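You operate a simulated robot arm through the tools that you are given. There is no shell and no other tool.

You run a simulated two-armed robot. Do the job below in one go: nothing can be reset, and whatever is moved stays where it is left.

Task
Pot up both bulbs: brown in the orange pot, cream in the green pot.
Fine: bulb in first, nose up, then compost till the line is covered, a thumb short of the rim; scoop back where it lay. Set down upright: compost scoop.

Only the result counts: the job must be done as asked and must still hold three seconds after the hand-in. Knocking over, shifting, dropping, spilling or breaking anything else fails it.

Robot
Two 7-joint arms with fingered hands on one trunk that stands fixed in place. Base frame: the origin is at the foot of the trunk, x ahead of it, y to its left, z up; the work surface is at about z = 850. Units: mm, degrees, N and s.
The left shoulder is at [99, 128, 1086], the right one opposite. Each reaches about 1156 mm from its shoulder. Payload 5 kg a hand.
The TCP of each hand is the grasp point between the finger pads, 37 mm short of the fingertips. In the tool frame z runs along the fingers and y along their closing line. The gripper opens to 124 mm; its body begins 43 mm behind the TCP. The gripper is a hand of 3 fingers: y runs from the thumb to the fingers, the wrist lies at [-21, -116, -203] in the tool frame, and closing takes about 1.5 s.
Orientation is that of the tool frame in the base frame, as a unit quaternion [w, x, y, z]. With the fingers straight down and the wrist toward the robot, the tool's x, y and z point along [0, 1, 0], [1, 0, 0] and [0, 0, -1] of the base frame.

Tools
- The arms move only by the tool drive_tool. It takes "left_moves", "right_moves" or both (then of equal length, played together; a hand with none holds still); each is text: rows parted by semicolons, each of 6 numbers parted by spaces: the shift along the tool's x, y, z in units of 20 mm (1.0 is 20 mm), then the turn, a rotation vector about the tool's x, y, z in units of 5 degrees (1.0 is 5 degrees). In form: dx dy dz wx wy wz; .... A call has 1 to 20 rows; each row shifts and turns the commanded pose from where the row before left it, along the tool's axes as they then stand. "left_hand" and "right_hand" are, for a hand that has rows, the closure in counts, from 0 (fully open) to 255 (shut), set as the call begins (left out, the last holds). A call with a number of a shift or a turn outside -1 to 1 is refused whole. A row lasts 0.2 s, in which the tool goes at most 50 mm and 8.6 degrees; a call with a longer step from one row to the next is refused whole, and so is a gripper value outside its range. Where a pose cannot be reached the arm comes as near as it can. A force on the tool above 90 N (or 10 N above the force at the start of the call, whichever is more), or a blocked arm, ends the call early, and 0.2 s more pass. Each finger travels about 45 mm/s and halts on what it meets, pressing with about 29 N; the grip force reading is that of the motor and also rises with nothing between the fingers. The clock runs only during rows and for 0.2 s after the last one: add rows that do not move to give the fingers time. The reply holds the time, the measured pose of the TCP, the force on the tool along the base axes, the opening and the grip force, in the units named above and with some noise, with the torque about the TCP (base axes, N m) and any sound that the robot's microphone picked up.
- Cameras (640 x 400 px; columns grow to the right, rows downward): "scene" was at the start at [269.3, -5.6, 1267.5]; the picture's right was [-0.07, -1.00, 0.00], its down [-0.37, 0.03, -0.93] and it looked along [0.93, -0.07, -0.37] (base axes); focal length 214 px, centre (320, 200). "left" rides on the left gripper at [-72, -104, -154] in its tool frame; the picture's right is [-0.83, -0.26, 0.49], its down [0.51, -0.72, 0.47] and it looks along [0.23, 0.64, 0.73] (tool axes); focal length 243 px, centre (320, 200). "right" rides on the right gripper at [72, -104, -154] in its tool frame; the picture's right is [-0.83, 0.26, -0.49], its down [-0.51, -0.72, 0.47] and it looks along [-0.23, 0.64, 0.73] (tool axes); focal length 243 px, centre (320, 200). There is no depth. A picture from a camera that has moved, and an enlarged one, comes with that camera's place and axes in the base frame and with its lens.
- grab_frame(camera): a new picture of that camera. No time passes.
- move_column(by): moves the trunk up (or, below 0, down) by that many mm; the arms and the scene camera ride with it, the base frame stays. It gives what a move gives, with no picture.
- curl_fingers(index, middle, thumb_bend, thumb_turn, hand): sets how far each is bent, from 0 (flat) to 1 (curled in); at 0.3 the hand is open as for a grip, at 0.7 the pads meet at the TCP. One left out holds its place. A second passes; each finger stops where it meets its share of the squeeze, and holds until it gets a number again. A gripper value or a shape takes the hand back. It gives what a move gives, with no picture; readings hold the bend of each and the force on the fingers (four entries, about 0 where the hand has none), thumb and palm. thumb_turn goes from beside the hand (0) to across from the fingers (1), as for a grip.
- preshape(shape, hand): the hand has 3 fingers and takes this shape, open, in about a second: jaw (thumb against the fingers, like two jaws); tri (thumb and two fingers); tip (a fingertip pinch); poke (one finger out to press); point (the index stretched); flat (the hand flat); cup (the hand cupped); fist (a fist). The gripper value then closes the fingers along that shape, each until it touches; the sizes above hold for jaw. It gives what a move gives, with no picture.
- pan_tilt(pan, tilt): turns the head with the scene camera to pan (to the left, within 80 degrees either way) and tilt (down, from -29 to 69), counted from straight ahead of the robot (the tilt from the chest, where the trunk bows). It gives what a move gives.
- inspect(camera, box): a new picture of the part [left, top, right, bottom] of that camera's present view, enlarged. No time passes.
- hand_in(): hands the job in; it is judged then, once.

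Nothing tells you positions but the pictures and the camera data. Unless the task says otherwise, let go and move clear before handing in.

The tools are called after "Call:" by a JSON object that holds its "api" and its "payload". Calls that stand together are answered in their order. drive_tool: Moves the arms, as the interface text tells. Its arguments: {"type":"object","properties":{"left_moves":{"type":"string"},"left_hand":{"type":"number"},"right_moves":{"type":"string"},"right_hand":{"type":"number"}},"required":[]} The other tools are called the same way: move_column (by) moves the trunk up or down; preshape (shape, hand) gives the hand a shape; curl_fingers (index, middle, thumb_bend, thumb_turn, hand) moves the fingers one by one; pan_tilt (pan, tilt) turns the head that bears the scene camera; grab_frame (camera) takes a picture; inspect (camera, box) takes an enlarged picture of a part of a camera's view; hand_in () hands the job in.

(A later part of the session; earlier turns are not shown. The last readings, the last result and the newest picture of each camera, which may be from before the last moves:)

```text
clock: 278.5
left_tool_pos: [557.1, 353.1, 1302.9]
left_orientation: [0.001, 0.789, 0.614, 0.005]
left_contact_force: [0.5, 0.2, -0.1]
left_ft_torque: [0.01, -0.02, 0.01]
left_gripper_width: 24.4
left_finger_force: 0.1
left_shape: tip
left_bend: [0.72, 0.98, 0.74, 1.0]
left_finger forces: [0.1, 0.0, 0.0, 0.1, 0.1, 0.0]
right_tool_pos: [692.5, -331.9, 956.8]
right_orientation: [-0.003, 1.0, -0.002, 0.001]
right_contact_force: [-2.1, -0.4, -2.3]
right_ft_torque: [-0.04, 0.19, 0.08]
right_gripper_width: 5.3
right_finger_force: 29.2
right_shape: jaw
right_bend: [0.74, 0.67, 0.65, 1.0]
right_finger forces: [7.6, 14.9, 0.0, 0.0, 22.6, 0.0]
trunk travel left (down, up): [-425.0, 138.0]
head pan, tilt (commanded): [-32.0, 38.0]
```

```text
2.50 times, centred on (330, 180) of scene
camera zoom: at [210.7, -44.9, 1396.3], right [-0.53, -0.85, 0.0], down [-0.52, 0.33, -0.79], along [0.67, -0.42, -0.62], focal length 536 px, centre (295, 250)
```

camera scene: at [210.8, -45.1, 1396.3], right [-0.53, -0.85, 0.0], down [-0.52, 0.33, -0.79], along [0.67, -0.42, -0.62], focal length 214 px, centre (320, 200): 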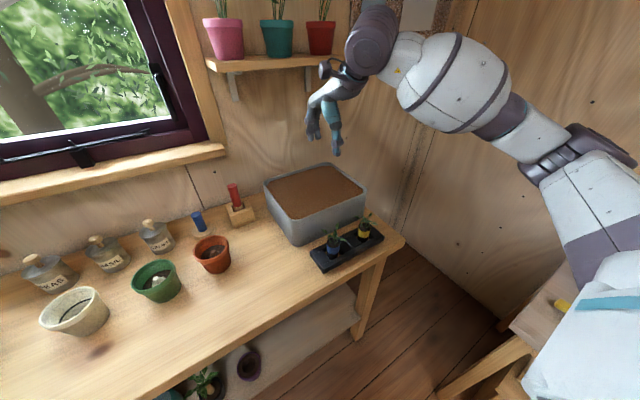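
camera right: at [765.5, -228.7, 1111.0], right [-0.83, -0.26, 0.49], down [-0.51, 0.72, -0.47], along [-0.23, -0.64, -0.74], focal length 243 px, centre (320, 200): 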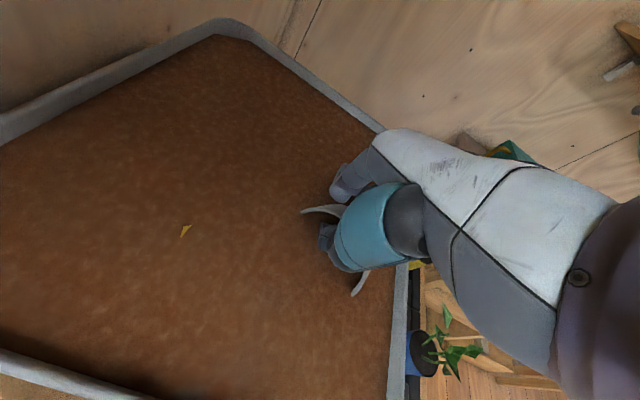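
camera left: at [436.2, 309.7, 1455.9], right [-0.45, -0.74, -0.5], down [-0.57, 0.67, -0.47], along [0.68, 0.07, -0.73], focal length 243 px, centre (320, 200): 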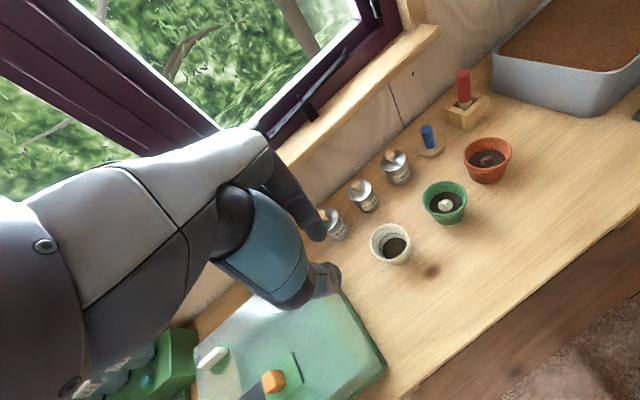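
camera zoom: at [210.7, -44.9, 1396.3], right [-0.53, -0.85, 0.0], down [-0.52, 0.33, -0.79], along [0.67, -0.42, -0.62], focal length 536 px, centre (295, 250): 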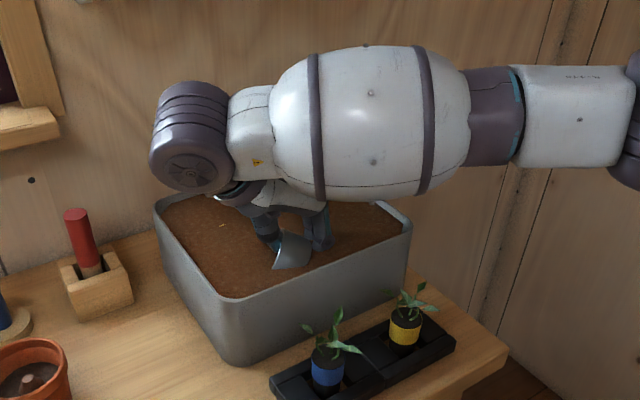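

Excellent: I have it by the cup's wall, and the yellow handle tip is just showing on the far side. Lifting further out, gently.

Call:
{"api": "drive_tool", "payload": {"right_moves": "0 0 -0.4 0 0 0;0 0 -0.4 0 0 0;0 0 -0.4 0 0 0;0 0 -0.4 0 0 0;0 0 -0.4 0 0 0;0 0 -0.4 0 0 0;0 0 -0.4 0 0 0;0 0 -0.4 0 0 0;0 0 -0.4 0 0 0;0 0 -0.4 0 0 0;0 0 -0.4 0 0 0;0 0 -0.4 0 0 0;0 0 0 0 0 0"}}

Call:
{"api": "grab_frame", "payload": {"camera": "right"}}

Call:
{"api": "inspect", "payload": {"camera": "scene", "box": [240, 80, 420, 240]}}

Call:
{"api": "grab_frame", "payload": {"camera": "left"}}

```text
clock: 281.3
left_tool_pos: [557.0, 354.0, 1304.8]
left_orientation: [0.0, 0.789, 0.615, 0.004]
left_contact_force: [0.0, -0.5, 0.1]
left_ft_torque: [0.01, 0.0, 0.0]
left_gripper_width: 24.4
left_finger_force: 0.0
left_shape: tip
left_bend: [0.72, 0.98, 0.74, 1.0]
left_finger forces: [0.1, 0.0, 0.0, 0.0, 0.1, 0.0]
right_tool_pos: [692.7, -333.0, 1052.5]
right_orientation: [-0.003, 1.0, -0.001, 0.0]
right_contact_force: [-0.1, -0.1, -1.8]
right_ft_torque: [-0.04, 0.06, -0.02]
right_gripper_width: 5.1
right_finger_force: 28.8
right_shape: jaw
right_bend: [0.74, 0.68, 0.65, 1.0]
right_finger forces: [7.8, 13.5, 0.0, 0.1, 22.5, 0.1]
trunk travel left (down, up): [-425.0, 138.0]
head pan, tilt (commanded): [-32.0, 38.0]
```

```text
taken
camera right: at [766.2, -229.3, 1207.2], right [-0.83, -0.26, 0.49], down [-0.51, 0.72, -0.47], along [-0.23, -0.64, -0.73], focal length 243 px, centre (320, 200)
```

right: 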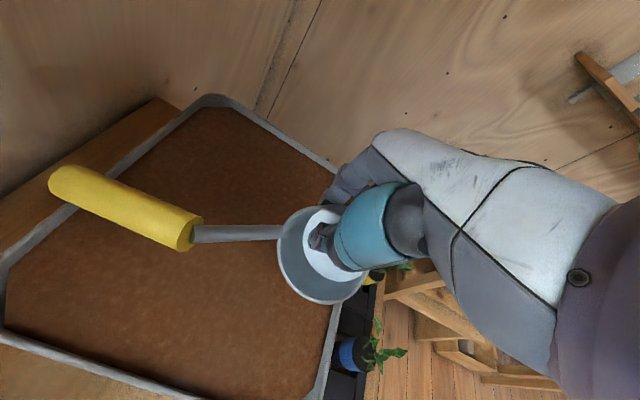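

```text
2.50 times, centred on (330, 160) of scene
camera zoom: at [211.0, -44.9, 1396.3], right [-0.53, -0.85, 0.0], down [-0.52, 0.33, -0.79], along [0.67, -0.42, -0.62], focal length 536 px, centre (295, 300)
```

zoom: 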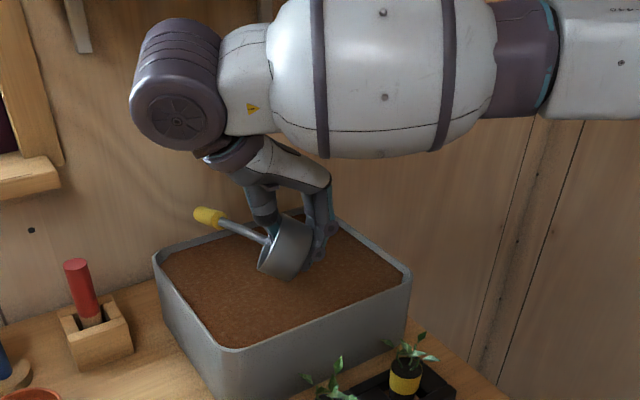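

```text
taken
camera left: at [436.5, 308.5, 1456.1], right [-0.45, -0.74, -0.5], down [-0.57, 0.67, -0.47], along [0.68, 0.07, -0.73], focal length 243 px, centre (320, 200)
```

left: 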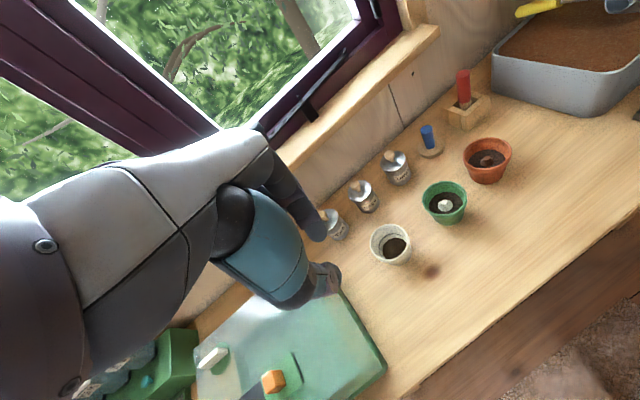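

The scoop is recovered, held by its cup wall with the handle pointing to the back-left. I'll study exactly how it sits in the hand before moving.

Call:
{"api": "inspect", "payload": {"camera": "right", "box": [30, 130, 430, 330]}}

Call:
{"api": "inspect", "payload": {"camera": "scene", "box": [300, 130, 380, 200]}}

```text
1.60 times, centred on (230, 230) of right
camera zoom: at [766.2, -229.3, 1207.2], right [-0.83, -0.26, 0.49], down [-0.51, 0.72, -0.47], along [-0.23, -0.64, -0.73], focal length 388 px, centre (464, 152)
```

zoom: 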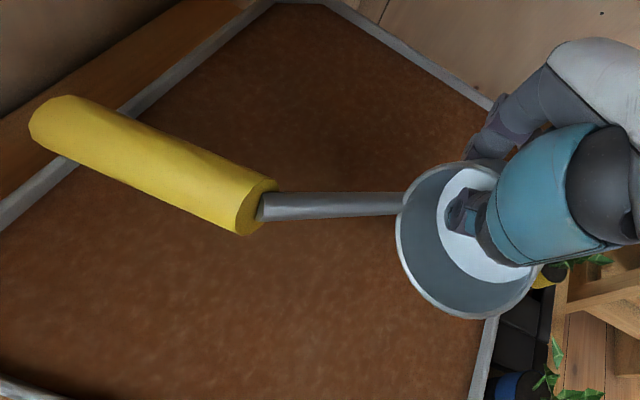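

```text
5.71 times, centred on (340, 165) of scene
camera zoom: at [211.0, -44.9, 1396.3], right [-0.53, -0.85, 0.0], down [-0.52, 0.33, -0.79], along [0.67, -0.42, -0.62], focal length 1226 px, centre (206, 400)
```

zoom: 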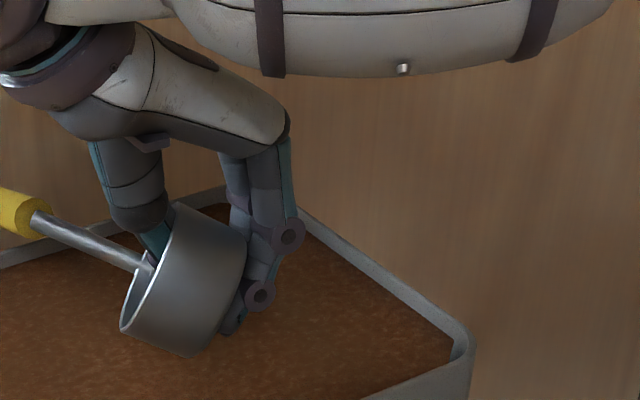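

The cup is pinched by its floor (thumb inside, fingers outside), mouth facing up-left and handle pointing forward. I can't set it down upright from this hold, so I'll hand it over to the left hand by the handle. First I raise it clear and turn the right hand to neutral so the handle points left.

Call:
{"api": "drive_tool", "payload": {"right_moves": "0 0 -0.8 0 0 0;0 0 -0.8 0 0 0;0 0 -0.8 0 0 0;0 0 -0.8 0 0 0;0 0 -0.8 0 0 0;0 0 -0.8 0 0 0;0 0 -0.8 0 0 0;0 0 0 0 0 0"}}

Call:
{"api": "drive_tool", "payload": {"right_moves": "0 0 0 0 0 -1;0 0 0 0 0 -1;0 0 0 0 0 -1;0 0 0 0 0 -1;0 0 0 0 0 -1;0 0 0 0 0 -1;0 0 0 0 0 -1;0 0 0 0 0 -1;0 0 0 0 0 -1;0 0 0 0 0 0"}}

Call:
{"api": "grab_frame", "payload": {"camera": "right"}}

Call:
{"api": "grab_frame", "payload": {"camera": "scene"}}

```text
clock: 283.1
left_tool_pos: [557.0, 353.6, 1303.1]
left_orientation: [0.0, 0.788, 0.615, 0.005]
left_contact_force: [1.4, -0.1, -0.5]
left_ft_torque: [0.01, -0.01, -0.01]
left_gripper_width: 24.2
left_finger_force: 0.1
left_shape: tip
left_bend: [0.72, 0.98, 0.74, 1.0]
left_finger forces: [0.0, 0.1, 0.0, 0.1, 0.0, 0.0]
right_tool_pos: [691.9, -334.1, 1163.1]
right_orientation: [-0.002, 1.0, 0.0, 0.0]
right_contact_force: [-0.4, 0.3, -1.2]
right_ft_torque: [0.01, 0.09, 0.0]
right_gripper_width: 5.3
right_finger_force: 28.7
right_shape: jaw
right_bend: [0.74, 0.68, 0.65, 1.0]
right_finger forces: [7.8, 13.5, 0.0, 0.1, 22.7, 0.1]
trunk travel left (down, up): [-425.0, 138.0]
head pan, tilt (commanded): [-32.0, 38.0]
```

```text
clock: 285.3
left_tool_pos: [558.2, 354.0, 1303.5]
left_orientation: [0.001, 0.788, 0.615, 0.005]
left_contact_force: [-0.2, 0.4, 0.3]
left_ft_torque: [-0.03, -0.04, 0.01]
left_gripper_width: 24.3
left_finger_force: 0.0
left_shape: tip
left_bend: [0.72, 0.98, 0.74, 1.0]
left_finger forces: [0.1, 0.1, 0.1, 0.1, 0.0, 0.0]
right_tool_pos: [694.8, -331.6, 1164.1]
right_orientation: [-0.001, 0.924, 0.382, 0.001]
right_contact_force: [0.3, 0.2, -1.9]
right_ft_torque: [-0.01, 0.01, -0.02]
right_gripper_width: 5.5
right_finger_force: 28.6
right_shape: jaw
right_bend: [0.74, 0.68, 0.65, 1.0]
right_finger forces: [8.0, 13.6, 0.0, 0.0, 22.8, 0.0]
trunk travel left (down, up): [-425.0, 138.0]
head pan, tilt (commanded): [-32.0, 38.0]
```

```text
taken
camera right: at [671.3, -207.7, 1319.0], right [-0.4, -0.77, 0.49], down [-0.87, 0.15, -0.47], along [0.29, -0.61, -0.73], focal length 243 px, centre (320, 200)
```

right: 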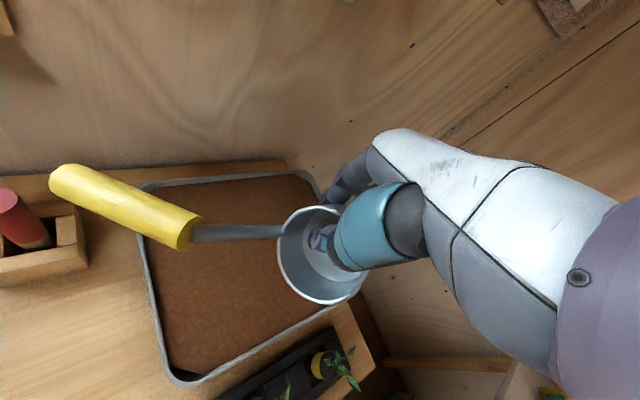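

```text
taken
camera scene: at [211.0, -44.6, 1396.3], right [-0.53, -0.85, 0.0], down [-0.52, 0.33, -0.79], along [0.67, -0.42, -0.62], focal length 214 px, centre (320, 200)
```

scene: 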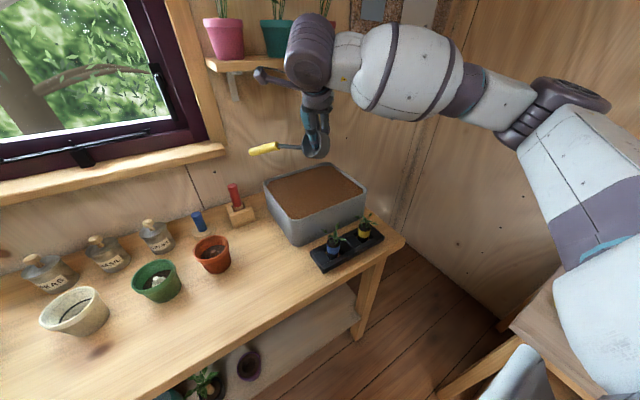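

Call:
{"api": "drive_tool", "payload": {"right_moves": "0 0 0 0 0 -1;0 0 0 0 0 -1;0 0 0 0 0 -1;0 0 0 0 0 -1;0 0 0 0 0 -1;0 0 0 0 0 -1;0 0 0 0 0 -1;0 0 0 0 0 -1;0 0 0 0 0 -1;0 0 0 0 0 0"}}

Call:
{"api": "drive_tool", "payload": {"right_moves": "0.8 -0.3 0 0 0 0;0.8 -0.3 0 0 0 0;0.8 -0.3 0 0 0 0;0.8 -0.3 0 0 0 0;0.8 -0.3 0 0 0 0;0.8 -0.3 0 0 0 0;0.8 -0.3 0 0 0 0;0.8 -0.3 0 0 0 0;0.8 -0.3 0 0 0 0;0.8 -0.3 0 0 0 0;0 0 0 0 0 0"}}

Call:
{"api": "pan_tilt", "payload": {"pan": -5, "tilt": 35}}

Call:
{"api": "grab_frame", "payload": {"camera": "scene"}}

Call:
{"api": "grab_frame", "payload": {"camera": "right"}}

Call:
{"api": "grab_frame", "payload": {"camera": "left"}}

```text
clock: 287.5
left_tool_pos: [558.1, 353.4, 1303.3]
left_orientation: [0.001, 0.788, 0.615, 0.004]
left_contact_force: [-0.1, 0.7, 1.1]
left_ft_torque: [0.01, 0.01, 0.0]
left_gripper_width: 24.1
left_finger_force: 0.1
left_shape: tip
left_bend: [0.72, 0.98, 0.74, 1.0]
left_finger forces: [0.0, 0.0, 0.1, 0.0, 0.0, 0.0]
right_tool_pos: [693.3, -331.0, 1164.8]
right_orientation: [-0.002, 0.707, 0.707, 0.003]
right_contact_force: [-0.2, 1.0, -1.7]
right_ft_torque: [-0.02, 0.04, 0.01]
right_gripper_width: 5.2
right_finger_force: 29.6
right_shape: jaw
right_bend: [0.74, 0.68, 0.65, 1.0]
right_finger forces: [7.9, 13.7, 0.0, 0.0, 22.8, 0.0]
trunk travel left (down, up): [-425.0, 138.0]
head pan, tilt (commanded): [-32.0, 38.0]
```

```text
clock: 289.9
left_tool_pos: [557.2, 353.5, 1303.4]
left_orientation: [0.001, 0.788, 0.615, 0.005]
left_contact_force: [-0.9, -0.1, -0.1]
left_ft_torque: [-0.02, -0.01, -0.02]
left_gripper_width: 24.0
left_finger_force: 0.1
left_shape: tip
left_bend: [0.72, 0.98, 0.74, 1.0]
left_finger forces: [0.0, 0.1, 0.0, 0.1, 0.0, 0.0]
right_tool_pos: [631.9, -172.0, 1165.1]
right_orientation: [-0.001, 0.708, 0.706, 0.002]
right_contact_force: [-0.1, 0.2, -0.8]
right_ft_torque: [-0.08, 0.0, -0.03]
right_gripper_width: 5.1
right_finger_force: 29.5
right_shape: jaw
right_bend: [0.74, 0.68, 0.65, 1.0]
right_finger forces: [7.8, 13.7, 0.1, 0.0, 22.8, 0.0]
trunk travel left (down, up): [-425.0, 138.0]
head pan, tilt (commanded): [-32.0, 38.0]
```

```text
clock: 290.9
left_tool_pos: [556.9, 354.0, 1302.5]
left_orientation: [0.0, 0.789, 0.615, 0.005]
left_contact_force: [-0.4, 0.9, 0.6]
left_ft_torque: [-0.02, -0.01, 0.01]
left_gripper_width: 24.2
left_finger_force: 0.1
left_shape: tip
left_bend: [0.72, 0.98, 0.74, 1.0]
left_finger forces: [0.1, 0.0, 0.0, 0.1, 0.0, 0.0]
right_tool_pos: [633.4, -172.2, 1165.2]
right_orientation: [-0.001, 0.707, 0.707, 0.002]
right_contact_force: [0.3, -0.8, -1.3]
right_ft_torque: [-0.02, -0.03, -0.02]
right_gripper_width: 5.3
right_finger_force: 29.4
right_shape: jaw
right_bend: [0.74, 0.68, 0.65, 1.0]
right_finger forces: [7.8, 13.8, 0.0, 0.0, 22.8, 0.1]
trunk travel left (down, up): [-425.0, 138.0]
head pan, tilt (commanded): [-5.0, 35.0]
```

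```text
taken
camera scene: at [225.4, -6.6, 1400.9], right [-0.09, -1.0, 0.0], down [-0.57, 0.05, -0.82], along [0.82, -0.07, -0.57], focal length 214 px, centre (320, 200)
```

scene: 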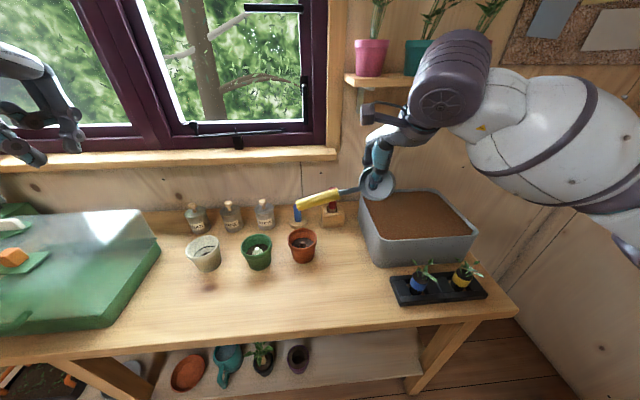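

```text
taken
camera right: at [529.5, -100.4, 1319.5], right [0.26, -0.83, 0.49], down [-0.72, -0.5, -0.47], along [0.64, -0.23, -0.73], focal length 243 px, centre (320, 200)
```

right: 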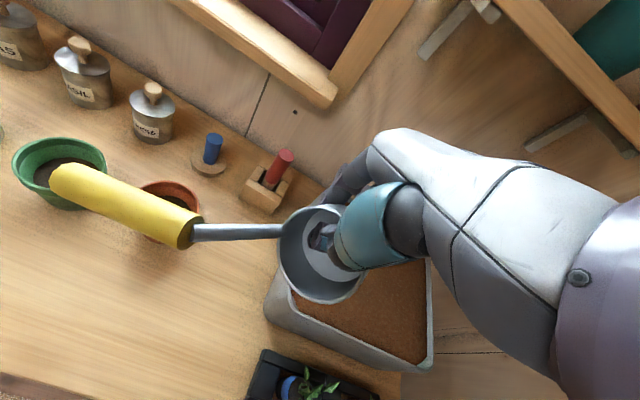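

```text
taken
camera left: at [436.4, 308.7, 1456.0], right [-0.45, -0.74, -0.5], down [-0.57, 0.67, -0.47], along [0.68, 0.07, -0.73], focal length 243 px, centre (320, 200)
```

left: 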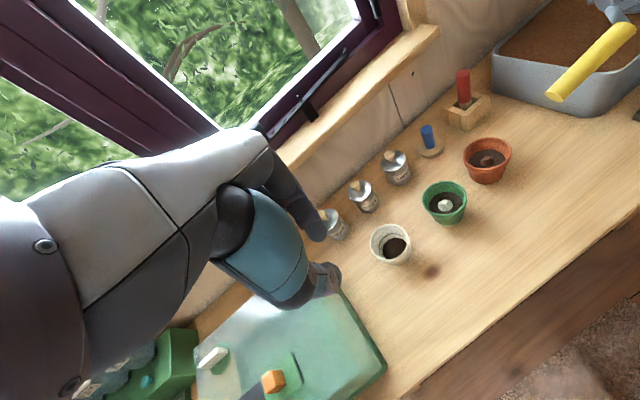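

Call:
{"api": "inspect", "payload": {"camera": "scene", "box": [280, 140, 420, 230]}}

Call:
{"api": "inspect", "payload": {"camera": "left", "box": [500, 0, 640, 120]}}

Call:
{"api": "inspect", "payload": {"camera": "right", "box": [30, 130, 430, 330]}}

```text
4.44 times, centred on (350, 185) of scene
camera zoom: at [225.4, -6.6, 1400.9], right [-0.09, -1.0, 0.0], down [-0.57, 0.05, -0.82], along [0.82, -0.07, -0.57], focal length 953 px, centre (187, 267)
```

zoom: 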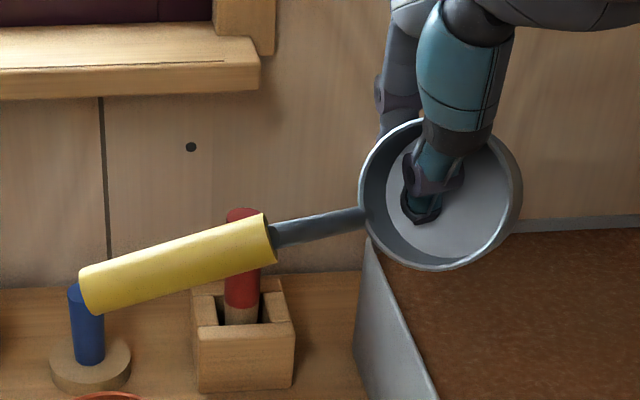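

```text
3.33 times, centred on (570, 60) of left
camera zoom: at [436.4, 308.7, 1456.0], right [-0.45, -0.74, -0.5], down [-0.57, 0.67, -0.47], along [0.68, 0.07, -0.73], focal length 809 px, centre (-513, 667)
```

zoom: 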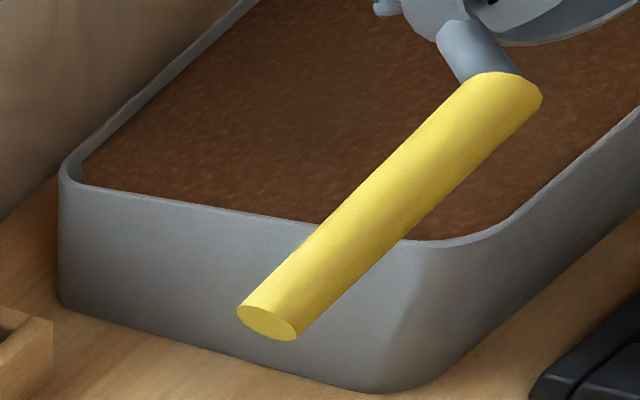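

```text
1.60 times, centred on (230, 230) of right
camera zoom: at [529.5, -100.4, 1319.5], right [0.26, -0.83, 0.49], down [-0.72, -0.5, -0.47], along [0.64, -0.23, -0.73], focal length 388 px, centre (464, 152)
```

zoom: 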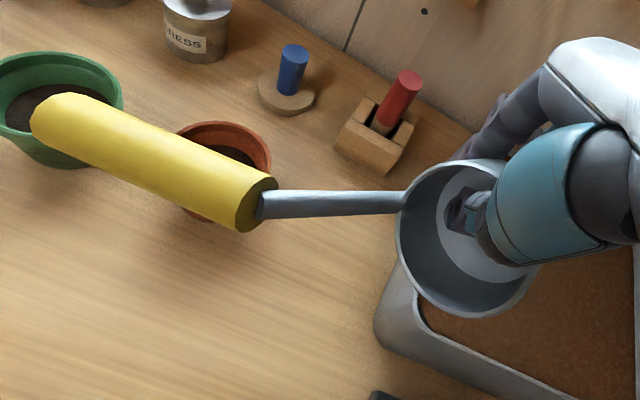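

The scoop's pose is now well known: the mouth faces me and upward, and the handle points left. A 51° turn about a known axis will bring the cup level with the handle pointing straight left, ready for the left hand. Turning slowly.

Call:
{"api": "drive_tool", "payload": {"right_moves": "0 0 0 0.6 0.42 -0.013;0 0 0 0.82 0.573 -0.018;0 0 0 0.82 0.573 -0.018;0 0 0 0.82 0.573 -0.018;0 0 0 0.82 0.573 -0.018;0 0 0 0.82 0.573 -0.018;0 0 0 0 0 0"}}

Call:
{"api": "inspect", "payload": {"camera": "scene", "box": [260, 110, 440, 230]}}

Call:
{"api": "drive_tool", "payload": {"right_moves": "0 0 0 0.82 0.573 -0.018;0 0 0 0.82 0.573 -0.018;0 0 0 0.82 0.573 -0.018;0 0 0 0.82 0.573 -0.018;0 0 0 0.4 0.28 -0.01;0 0 0 0 0 0"}}

Call:
{"api": "inspect", "payload": {"camera": "scene", "box": [260, 110, 440, 230]}}

Call:
{"api": "grab_frame", "payload": {"camera": "right"}}

```text
clock: 292.4
left_tool_pos: [557.8, 354.2, 1303.1]
left_orientation: [0.0, 0.788, 0.615, 0.006]
left_contact_force: [0.3, -0.8, -0.1]
left_ft_torque: [0.0, -0.02, 0.01]
left_gripper_width: 24.3
left_finger_force: 0.1
left_shape: tip
left_bend: [0.72, 0.98, 0.74, 1.0]
left_finger forces: [0.0, 0.0, 0.0, 0.0, 0.0, 0.0]
right_tool_pos: [633.5, -172.9, 1163.8]
right_orientation: [-0.245, 0.682, 0.688, -0.04]
right_contact_force: [-0.5, 0.2, -0.9]
right_ft_torque: [-0.07, -0.01, 0.01]
right_gripper_width: 5.1
right_finger_force: 29.2
right_shape: jaw
right_bend: [0.74, 0.68, 0.65, 1.0]
right_finger forces: [8.1, 13.8, 0.0, 0.0, 22.5, 0.1]
trunk travel left (down, up): [-425.0, 138.0]
head pan, tilt (commanded): [-5.0, 35.0]
```

```text
3.33 times, centred on (350, 170) of scene
camera zoom: at [225.1, -6.5, 1400.9], right [-0.09, -1.0, 0.0], down [-0.57, 0.05, -0.82], along [0.82, -0.07, -0.57], focal length 715 px, centre (220, 300)
```

zoom: 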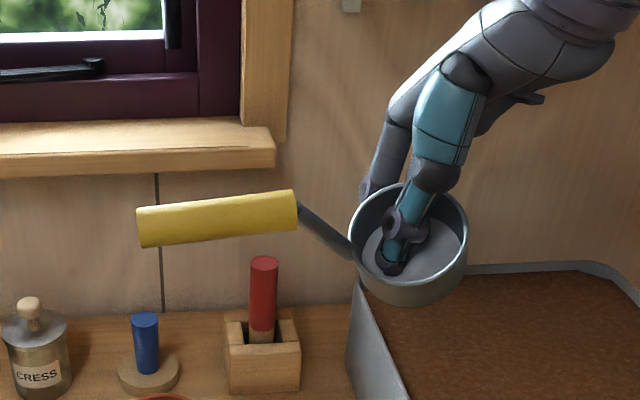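

```text
clock: 293.9
left_tool_pos: [558.3, 354.4, 1304.3]
left_orientation: [0.002, 0.789, 0.614, 0.004]
left_contact_force: [0.4, 0.3, 0.0]
left_ft_torque: [0.02, -0.01, 0.0]
left_gripper_width: 24.0
left_finger_force: 0.1
left_shape: tip
left_bend: [0.72, 0.98, 0.74, 1.0]
left_finger forces: [0.1, 0.0, 0.1, 0.0, 0.0, 0.0]
right_tool_pos: [632.0, -170.5, 1164.5]
right_orientation: [-0.426, 0.632, 0.643, -0.074]
right_contact_force: [-0.2, -0.4, -1.2]
right_ft_torque: [-0.04, 0.0, -0.02]
right_gripper_width: 5.4
right_finger_force: 29.0
right_shape: jaw
right_bend: [0.74, 0.68, 0.65, 1.0]
right_finger forces: [8.2, 14.0, 0.0, 0.1, 22.4, 0.0]
trunk travel left (down, up): [-425.0, 138.0]
head pan, tilt (commanded): [-5.0, 35.0]
```

```text
3.33 times, centred on (350, 170) of scene
camera zoom: at [225.3, -6.7, 1400.9], right [-0.09, -1.0, 0.0], down [-0.57, 0.05, -0.82], along [0.82, -0.07, -0.57], focal length 715 px, centre (220, 300)
```

zoom: 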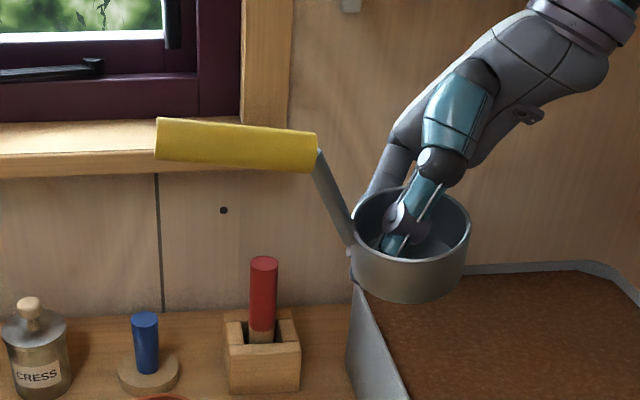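

```text
taken
camera right: at [666.2, -196.7, 1360.5], right [0.38, -0.9, -0.24], down [-0.93, -0.37, -0.07], along [-0.03, 0.24, -0.97], focal length 243 px, centre (320, 200)
```

right: 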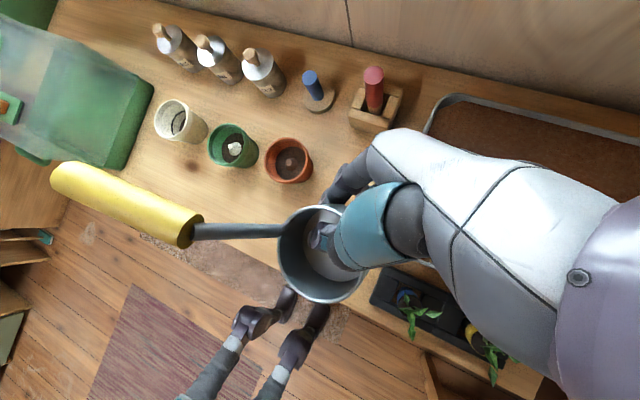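

Beautiful: the cup is level with its handle pointing left. Now I lower it a bit for the handover and prepare the left hand: jaw shape, neutral yaw.

Call:
{"api": "drive_tool", "payload": {"right_moves": "-0.59 0.824 0.813 0 0 0;-0.59 0.824 0.813 0 0 0;-0.59 0.824 0.813 0 0 0;-0.59 0.824 0.813 0 0 0;-0.59 0.824 0.813 0 0 0;0 0 0 0 0 0"}}

Call:
{"api": "preshape", "payload": {"shape": "jaw", "hand": "left"}}

Call:
{"api": "drive_tool", "payload": {"left_moves": "0 0 0 0 0 -0.93;0 0 0 0 0 -0.93;0 0 0 0 0 -0.93;-0.98 0.12 -0.1 0 0 0;-0.98 0.12 -0.1 0 0 0;-0.98 0.12 -0.1 0 0 0;-0.98 0.12 -0.1 0 0 0;-0.98 0.12 -0.1 0 0 0;-0.98 0.12 -0.1 0 0 0;-0.98 0.12 -0.1 0 0 0;-0.98 0.12 -0.1 0 0 0;-0.98 0.12 -0.1 0 0 0;-0.98 0.12 -0.1 0 0 0;-0.98 0.12 -0.1 0 0 0;-0.98 0.12 -0.1 0 0 0;0 0 0 0 0 0", "left_hand": 110}}

Call:
{"api": "grab_frame", "payload": {"camera": "scene"}}

Call:
{"api": "grab_frame", "payload": {"camera": "left"}}

```text
clock: 295.2
left_tool_pos: [556.6, 354.3, 1304.0]
left_orientation: [0.001, 0.789, 0.615, 0.005]
left_contact_force: [-0.5, 0.0, 0.7]
left_ft_torque: [-0.02, 0.02, -0.03]
left_gripper_width: 24.2
left_finger_force: 0.1
left_shape: tip
left_bend: [0.72, 0.98, 0.74, 1.0]
left_finger forces: [0.1, 0.0, 0.1, 0.0, 0.0, 0.0]
right_tool_pos: [632.8, -173.2, 1036.7]
right_orientation: [-0.426, 0.632, 0.643, -0.073]
right_contact_force: [0.1, 0.4, -1.1]
right_ft_torque: [-0.05, -0.04, 0.02]
right_gripper_width: 5.3
right_finger_force: 28.7
right_shape: jaw
right_bend: [0.74, 0.68, 0.65, 1.0]
right_finger forces: [8.2, 14.0, 0.1, 0.0, 22.4, 0.0]
trunk travel left (down, up): [-425.0, 138.0]
head pan, tilt (commanded): [-5.0, 35.0]
```

```text
clock: 296.1
left_tool_pos: [555.9, 354.2, 1304.2]
left_orientation: [0.0, 0.789, 0.615, 0.005]
left_contact_force: [0.3, 0.8, 0.0]
left_ft_torque: [0.03, 0.01, -0.01]
left_gripper_width: 123.6
left_finger_force: 0.0
left_shape: jaw
left_bend: [0.3, 0.3, 0.3, 0.98]
left_finger forces: [0.0, 0.1, 0.0, 0.0, 0.1, 0.0]
right_tool_pos: [633.2, -172.6, 1036.2]
right_orientation: [-0.425, 0.632, 0.644, -0.073]
right_contact_force: [-0.8, 0.6, -2.3]
right_ft_torque: [-0.04, 0.0, 0.03]
right_gripper_width: 5.4
right_finger_force: 29.1
right_shape: jaw
right_bend: [0.74, 0.68, 0.65, 1.0]
right_finger forces: [8.2, 13.9, 0.0, 0.0, 22.4, 0.0]
trunk travel left (down, up): [-425.0, 138.0]
head pan, tilt (commanded): [-5.0, 35.0]
```

```text
clock: 299.6
left_tool_pos: [584.1, 119.4, 1325.9]
left_orientation: [0.002, 0.708, 0.706, 0.005]
left_contact_force: [0.0, -0.1, 0.2]
left_ft_torque: [0.0, 0.01, -0.03]
left_gripper_width: 70.8
left_finger_force: 0.1
left_shape: jaw
left_bend: [0.73, 0.42, 0.66, 1.0]
left_finger forces: [0.0, 0.0, 0.0, 0.1, 0.0, 0.0]
right_tool_pos: [633.6, -172.6, 1036.3]
right_orientation: [-0.425, 0.632, 0.644, -0.073]
right_contact_force: [1.0, -0.3, -1.3]
right_ft_torque: [-0.04, -0.01, 0.02]
right_gripper_width: 5.4
right_finger_force: 29.1
right_shape: jaw
right_bend: [0.74, 0.68, 0.65, 1.0]
right_finger forces: [8.2, 13.9, 0.0, 0.0, 22.4, 0.1]
trunk travel left (down, up): [-425.0, 138.0]
head pan, tilt (commanded): [-5.0, 35.0]
```

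```text
taken
camera scene: at [225.3, -6.0, 1400.9], right [-0.09, -1.0, 0.0], down [-0.57, 0.05, -0.82], along [0.82, -0.07, -0.57], focal length 214 px, centre (320, 200)
```

scene: 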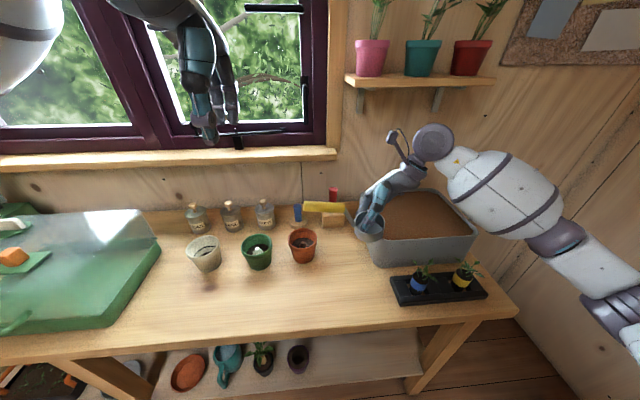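

```text
taken
camera left: at [477.1, 46.5, 1479.9], right [-0.26, -0.83, -0.5], down [-0.72, 0.51, -0.48], along [0.65, 0.23, -0.72], focal length 243 px, centre (320, 200)
```

left: 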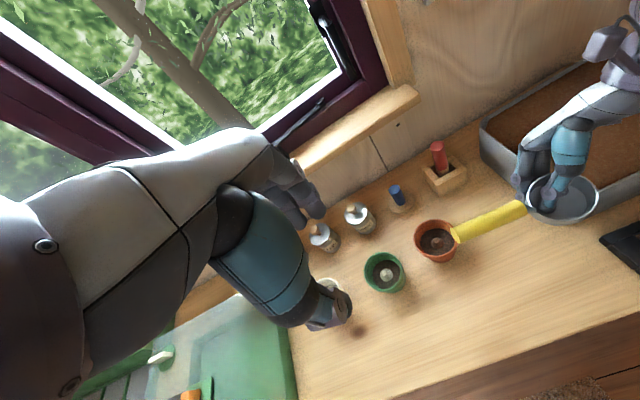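

Call:
{"api": "drive_tool", "payload": {"left_moves": "-0.87 0.13 0.5 0 0 0;-0.87 0.13 0.5 0 0 0;-0.87 0.13 0.5 0 0 0;-0.87 0.13 0.5 0 0 0;-0.87 0.13 0.5 0 0 0;-0.87 0.13 0.5 0 0 0;-0.87 0.13 0.5 0 0 0;-0.87 0.13 0.5 0 0 0;-0.87 0.13 0.5 0 0 0;-0.87 0.13 0.5 0 0 0;0 0 0 0 0 0"}}

Call:
{"api": "grab_frame", "payload": {"camera": "left"}}

Call:
{"api": "inspect", "payload": {"camera": "scene", "box": [260, 110, 440, 260]}}

Call:
{"api": "grab_frame", "payload": {"camera": "right"}}

```text
clock: 301.9
left_tool_pos: [609.4, -53.2, 1225.5]
left_orientation: [0.001, 0.708, 0.706, 0.005]
left_contact_force: [-0.2, -0.2, -0.6]
left_ft_torque: [-0.03, -0.01, -0.02]
left_gripper_width: 71.0
left_finger_force: 0.0
left_shape: jaw
left_bend: [0.73, 0.42, 0.66, 1.0]
left_finger forces: [0.1, 0.0, 0.0, 0.1, 0.0, 0.0]
right_tool_pos: [632.7, -172.3, 1035.5]
right_orientation: [-0.426, 0.633, 0.643, -0.072]
right_contact_force: [1.3, -0.3, -0.4]
right_ft_torque: [-0.02, -0.02, 0.01]
right_gripper_width: 5.4
right_finger_force: 28.6
right_shape: jaw
right_bend: [0.74, 0.68, 0.65, 1.0]
right_finger forces: [8.2, 14.2, 0.0, 0.1, 22.5, 0.0]
trunk travel left (down, up): [-425.0, 138.0]
head pan, tilt (commanded): [-5.0, 35.0]
```

```text
taken
camera left: at [502.7, -126.6, 1378.9], right [-0.26, -0.83, -0.5], down [-0.72, 0.51, -0.48], along [0.65, 0.23, -0.72], focal length 243 px, centre (320, 200)
```

left: 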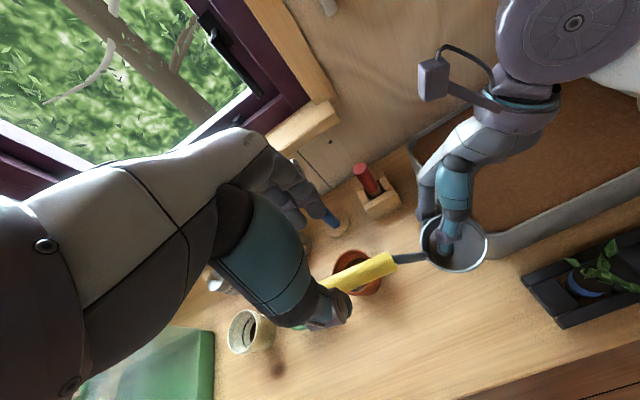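

```text
2.67 times, centred on (350, 185) of scene
camera zoom: at [225.0, -6.1, 1401.0], right [-0.09, -1.0, 0.0], down [-0.57, 0.05, -0.82], along [0.82, -0.07, -0.57], focal length 572 px, centre (240, 240)
```

zoom: 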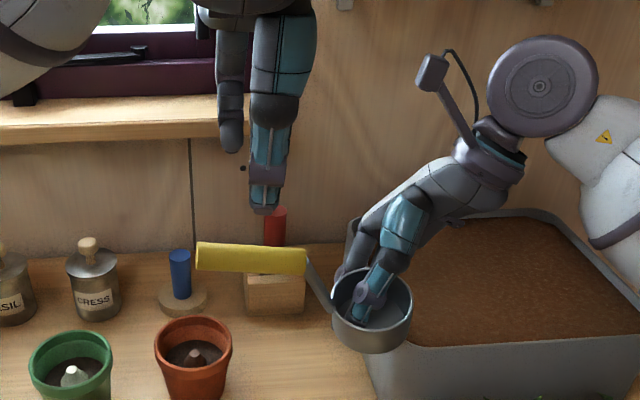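

```text
taken
camera right: at [665.6, -196.8, 1232.8], right [0.38, -0.9, -0.23], down [-0.93, -0.37, -0.07], along [-0.02, 0.24, -0.97], focal length 243 px, centre (320, 200)
```

right: 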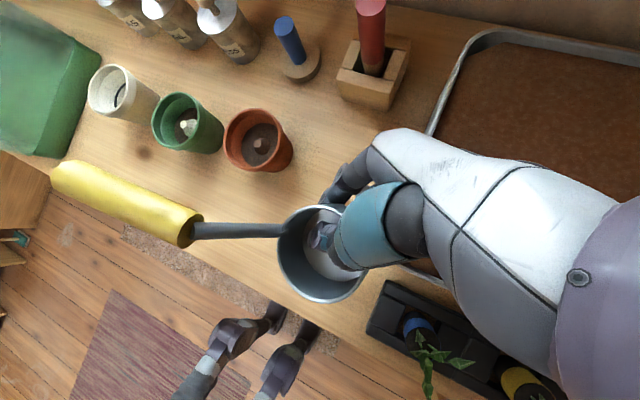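

Aligned above the handle. Lowering the left hand around it.

Call:
{"api": "drive_tool", "payload": {"left_moves": "0 0.05 0.6 0 0 0;0 0.05 0.6 0 0 0;0 0 0.6 0 0 0;0 0 0.6 0 0 0;0 0 0.6 0 0 0;0 0 0.6 0 0 0;0 0 0.6 0 0 0;0 0 0.6 0 0 0;0 0 0 0 0 0"}}

Call:
{"api": "inspect", "payload": {"camera": "scene", "box": [270, 130, 410, 250]}}

Call:
{"api": "inspect", "payload": {"camera": "left", "box": [240, 160, 500, 340]}}

Call:
{"api": "inspect", "payload": {"camera": "right", "box": [20, 60, 380, 320]}}

```text
clock: 303.9
left_tool_pos: [613.1, -54.1, 1130.3]
left_orientation: [0.002, 0.708, 0.706, 0.006]
left_contact_force: [-0.3, -0.7, -0.2]
left_ft_torque: [-0.01, -0.01, 0.03]
left_gripper_width: 71.2
left_finger_force: 0.0
left_shape: jaw
left_bend: [0.73, 0.42, 0.66, 1.0]
left_finger forces: [0.0, 0.0, 0.0, 0.0, 0.0, 0.0]
right_tool_pos: [633.7, -173.9, 1037.0]
right_orientation: [-0.426, 0.632, 0.644, -0.073]
right_contact_force: [0.3, 0.1, -1.2]
right_ft_torque: [-0.04, 0.02, 0.0]
right_gripper_width: 5.4
right_finger_force: 29.2
right_shape: jaw
right_bend: [0.74, 0.68, 0.65, 1.0]
right_finger forces: [8.2, 14.0, 0.0, 0.1, 22.5, 0.1]
trunk travel left (down, up): [-425.0, 138.0]
head pan, tilt (commanded): [-5.0, 35.0]
```

```text
3.33 times, centred on (340, 190) of scene
camera zoom: at [225.3, -6.8, 1400.9], right [-0.09, -1.0, 0.0], down [-0.57, 0.05, -0.82], along [0.82, -0.07, -0.57], focal length 715 px, centre (253, 233)
```

zoom: 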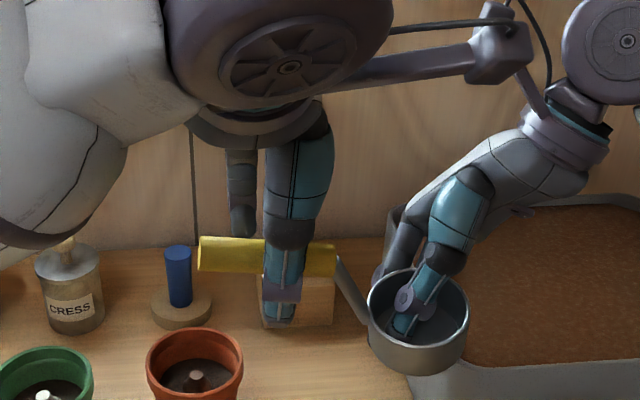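

```text
2.22 times, centred on (370, 250) of left
camera zoom: at [506.5, -126.9, 1282.4], right [-0.26, -0.83, -0.5], down [-0.72, 0.51, -0.48], along [0.65, 0.23, -0.72], focal length 539 px, centre (209, 89)
```

zoom: 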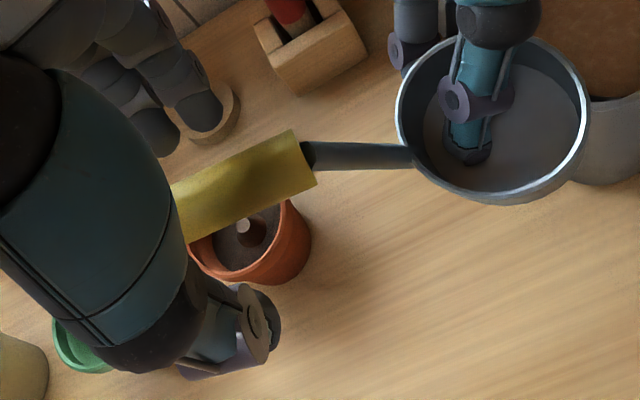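

```text
1.54 times, centred on (200, 190) of right
camera zoom: at [665.8, -197.3, 1232.6], right [0.38, -0.9, -0.23], down [-0.93, -0.37, -0.07], along [-0.02, 0.24, -0.97], focal length 373 px, centre (505, 215)
```

zoom: 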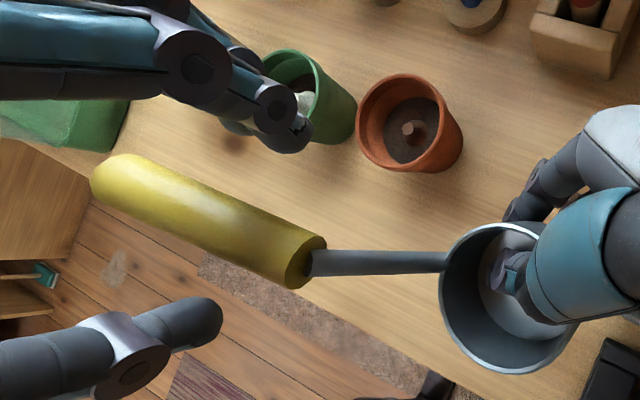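

Handle is centred between the left thumb and fingers. Closing the left hand.

Call:
{"api": "drive_tool", "payload": {"left_moves": "0 0 0 0 0 0;0 0 0 0 0 0;0 0 0 0 0 0;0 0 0 0 0 0;0 0 0 0 0 0;0 0 0 0 0 0;0 0 0 0 0 0;0 0 0 0 0 0", "left_hand": 240}}

Call:
{"api": "inspect", "payload": {"camera": "right", "box": [20, 60, 380, 320]}}

Call:
{"api": "inspect", "payload": {"camera": "scene", "box": [270, 160, 410, 250]}}

Call:
{"api": "inspect", "payload": {"camera": "left", "box": [240, 160, 500, 340]}}

```text
clock: 305.8
left_tool_pos: [613.5, -53.7, 1129.9]
left_orientation: [0.002, 0.707, 0.707, 0.004]
left_contact_force: [0.7, -1.9, -0.9]
left_ft_torque: [-0.04, 0.02, -0.02]
left_gripper_width: 17.8
left_finger_force: 29.7
left_shape: jaw
left_bend: [0.72, 0.63, 0.74, 1.0]
left_finger forces: [16.4, 8.0, 0.1, 0.0, 24.9, 0.0]
right_tool_pos: [632.4, -173.0, 1035.8]
right_orientation: [-0.426, 0.631, 0.644, -0.074]
right_contact_force: [-0.6, 1.2, 1.5]
right_ft_torque: [0.09, 0.04, 0.03]
right_gripper_width: 4.9
right_finger_force: 29.5
right_shape: jaw
right_bend: [0.74, 0.68, 0.65, 1.0]
right_finger forces: [6.5, 13.7, 0.1, 0.1, 22.1, 0.0]
trunk travel left (down, up): [-425.0, 138.0]
head pan, tilt (commanded): [-5.0, 35.0]
```

```text
1.54 times, centred on (200, 190) of right
camera zoom: at [665.9, -197.2, 1232.5], right [0.38, -0.9, -0.23], down [-0.93, -0.37, -0.07], along [-0.02, 0.24, -0.97], focal length 373 px, centre (505, 215)
```

zoom: 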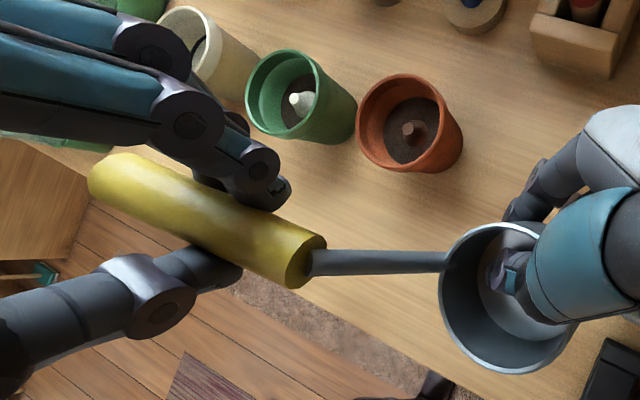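

```text
4.44 times, centred on (340, 205) of scene
camera zoom: at [225.4, -6.7, 1400.9], right [-0.09, -1.0, 0.0], down [-0.57, 0.05, -0.82], along [0.82, -0.07, -0.57], focal length 953 px, centre (231, 178)
```

zoom: 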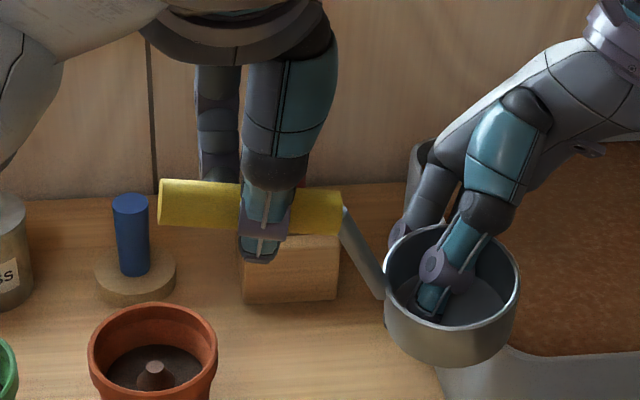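

```text
2.22 times, centred on (370, 250) of left
camera zoom: at [506.7, -126.8, 1282.4], right [-0.26, -0.83, -0.5], down [-0.72, 0.51, -0.48], along [0.65, 0.23, -0.72], focal length 539 px, centre (209, 89)
```

zoom: 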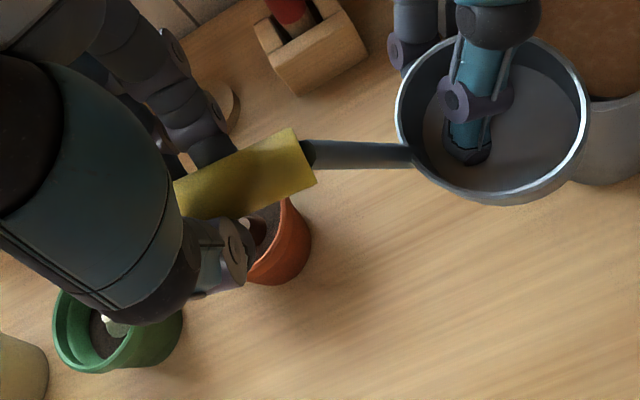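

The left hand has a firm, balanced grip (16+8 against 25 N). Now I open the right hand while easing it so the thumb stays still inside the cup and the fingers swing out from under it.

Call:
{"api": "drive_tool", "payload": {"right_moves": "0 0.3 0 0 0 0;0 0.35 0 0 0 0;0 0.35 0 0 0 0;0 0.35 0 0 0 0;0 0.3 0 0 0 0;0 0 0 0 0 0", "right_hand": 70}}

Call:
{"api": "inspect", "payload": {"camera": "right", "box": [120, 120, 440, 340]}}

Call:
{"api": "inspect", "payload": {"camera": "scene", "box": [270, 130, 410, 250]}}

Call:
{"api": "inspect", "payload": {"camera": "left", "box": [300, 130, 500, 290]}}

```text
clock: 307.1
left_tool_pos: [613.2, -53.9, 1129.3]
left_orientation: [0.001, 0.708, 0.707, 0.005]
left_contact_force: [-1.0, 0.5, 0.0]
left_ft_torque: [0.12, 0.01, 0.02]
left_gripper_width: 17.7
left_finger_force: 29.3
left_shape: jaw
left_bend: [0.72, 0.63, 0.74, 1.0]
left_finger forces: [18.3, 8.0, 0.0, 0.0, 26.2, 0.1]
right_tool_pos: [658.9, -163.5, 1014.4]
right_orientation: [-0.425, 0.632, 0.644, -0.074]
right_contact_force: [0.0, 0.0, -1.5]
right_ft_torque: [0.01, 0.0, 0.0]
right_gripper_width: 89.6
right_finger_force: 0.0
right_shape: jaw
right_bend: [0.27, 0.37, 0.57, 0.99]
right_finger forces: [0.0, 0.0, 0.1, 0.0, 0.0, 0.0]
trunk travel left (down, up): [-425.0, 138.0]
head pan, tilt (commanded): [-5.0, 35.0]
```

```text
1.82 times, centred on (280, 230) of right
camera zoom: at [690.9, -189.5, 1210.2], right [0.38, -0.9, -0.23], down [-0.93, -0.37, -0.07], along [-0.02, 0.24, -0.97], focal length 441 px, centre (393, 146)
```

zoom: 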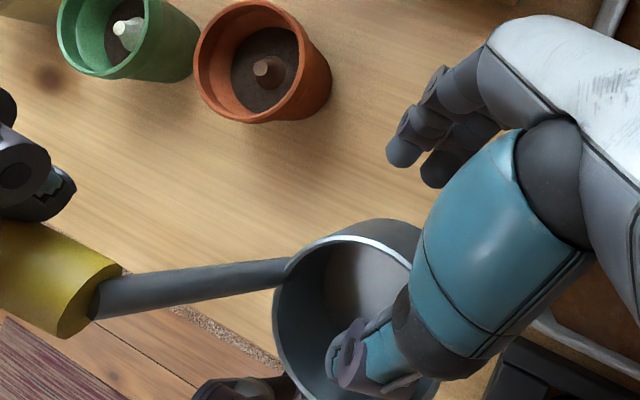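

```text
3.33 times, centred on (340, 190) of scene
camera zoom: at [225.3, -6.7, 1400.9], right [-0.09, -1.0, 0.0], down [-0.57, 0.05, -0.82], along [0.82, -0.07, -0.57], focal length 715 px, centre (253, 233)
```

zoom: 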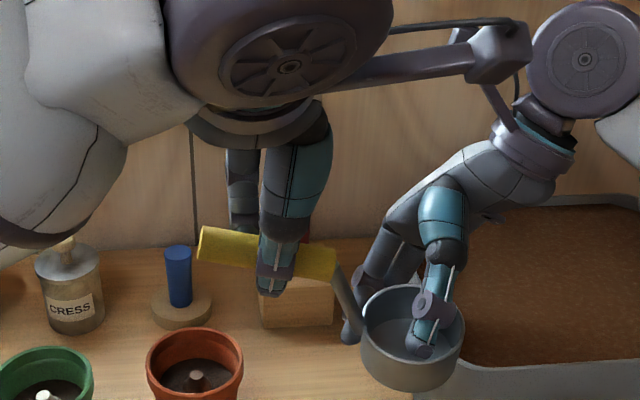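

```text
2.50 times, centred on (400, 210) of left
camera zoom: at [506.6, -126.8, 1282.5], right [-0.26, -0.83, -0.5], down [-0.72, 0.51, -0.48], along [0.65, 0.23, -0.72], focal length 606 px, centre (120, 175)
```

zoom: 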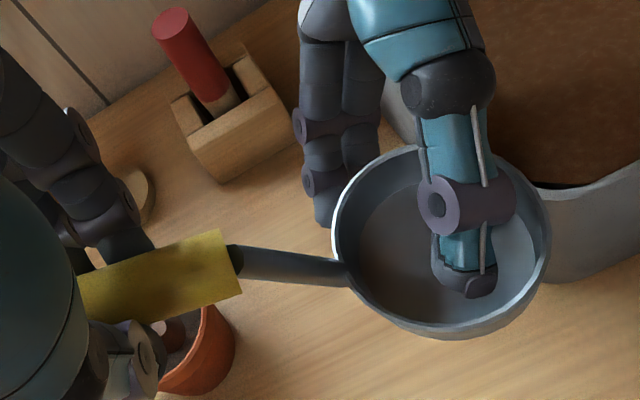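

The left hand alone holds the scoop now. Withdrawing the right thumb straight up out of the cup.

Call:
{"api": "drive_tool", "payload": {"right_moves": "0.227 -0.317 -0.313 0 0 0;0.227 -0.317 -0.313 0 0 0;0.227 -0.317 -0.313 0 0 0;0.227 -0.317 -0.313 0 0 0;0.227 -0.317 -0.313 0 0 0;0.227 -0.317 -0.313 0 0 0;0 0 0 0 0 0"}}

Call:
{"api": "inspect", "payload": {"camera": "scene", "box": [270, 130, 410, 250]}}

Call:
{"api": "inspect", "payload": {"camera": "left", "box": [300, 130, 500, 290]}}

```text
clock: 308.8
left_tool_pos: [613.1, -55.2, 1130.2]
left_orientation: [0.002, 0.708, 0.706, 0.005]
left_contact_force: [-0.3, -0.3, 0.1]
left_ft_torque: [0.07, -0.01, -0.01]
left_gripper_width: 17.9
left_finger_force: 29.3
left_shape: jaw
left_bend: [0.72, 0.63, 0.74, 1.0]
left_finger forces: [18.3, 7.9, 0.1, 0.0, 26.3, 0.0]
right_tool_pos: [658.9, -165.0, 1073.2]
right_orientation: [-0.426, 0.632, 0.644, -0.073]
right_contact_force: [0.9, 0.2, -0.2]
right_ft_torque: [0.0, -0.03, 0.04]
right_gripper_width: 89.8
right_finger_force: 0.0
right_shape: jaw
right_bend: [0.27, 0.37, 0.57, 0.99]
right_finger forces: [0.1, 0.0, 0.0, 0.0, 0.1, 0.1]
trunk travel left (down, up): [-425.0, 138.0]
head pan, tilt (commanded): [-5.0, 35.0]
```

```text
3.33 times, centred on (340, 190) of scene
camera zoom: at [225.5, -6.8, 1400.9], right [-0.09, -1.0, 0.0], down [-0.57, 0.05, -0.82], along [0.82, -0.07, -0.57], focal length 715 px, centre (253, 233)
```

zoom: 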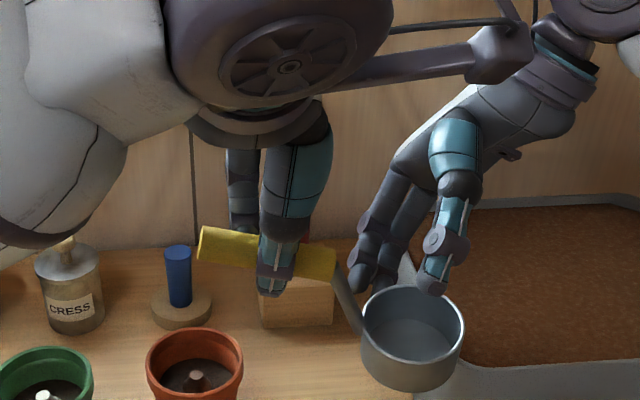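

```text
2.50 times, centred on (400, 210) of left
camera zoom: at [506.8, -126.9, 1282.3], right [-0.26, -0.83, -0.5], down [-0.72, 0.51, -0.48], along [0.65, 0.23, -0.72], focal length 606 px, centre (120, 175)
```

zoom: 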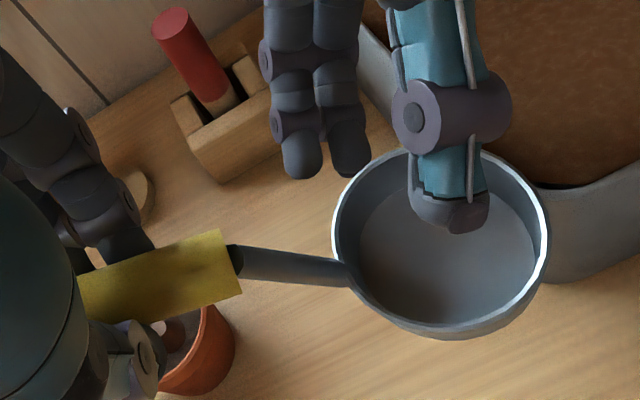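

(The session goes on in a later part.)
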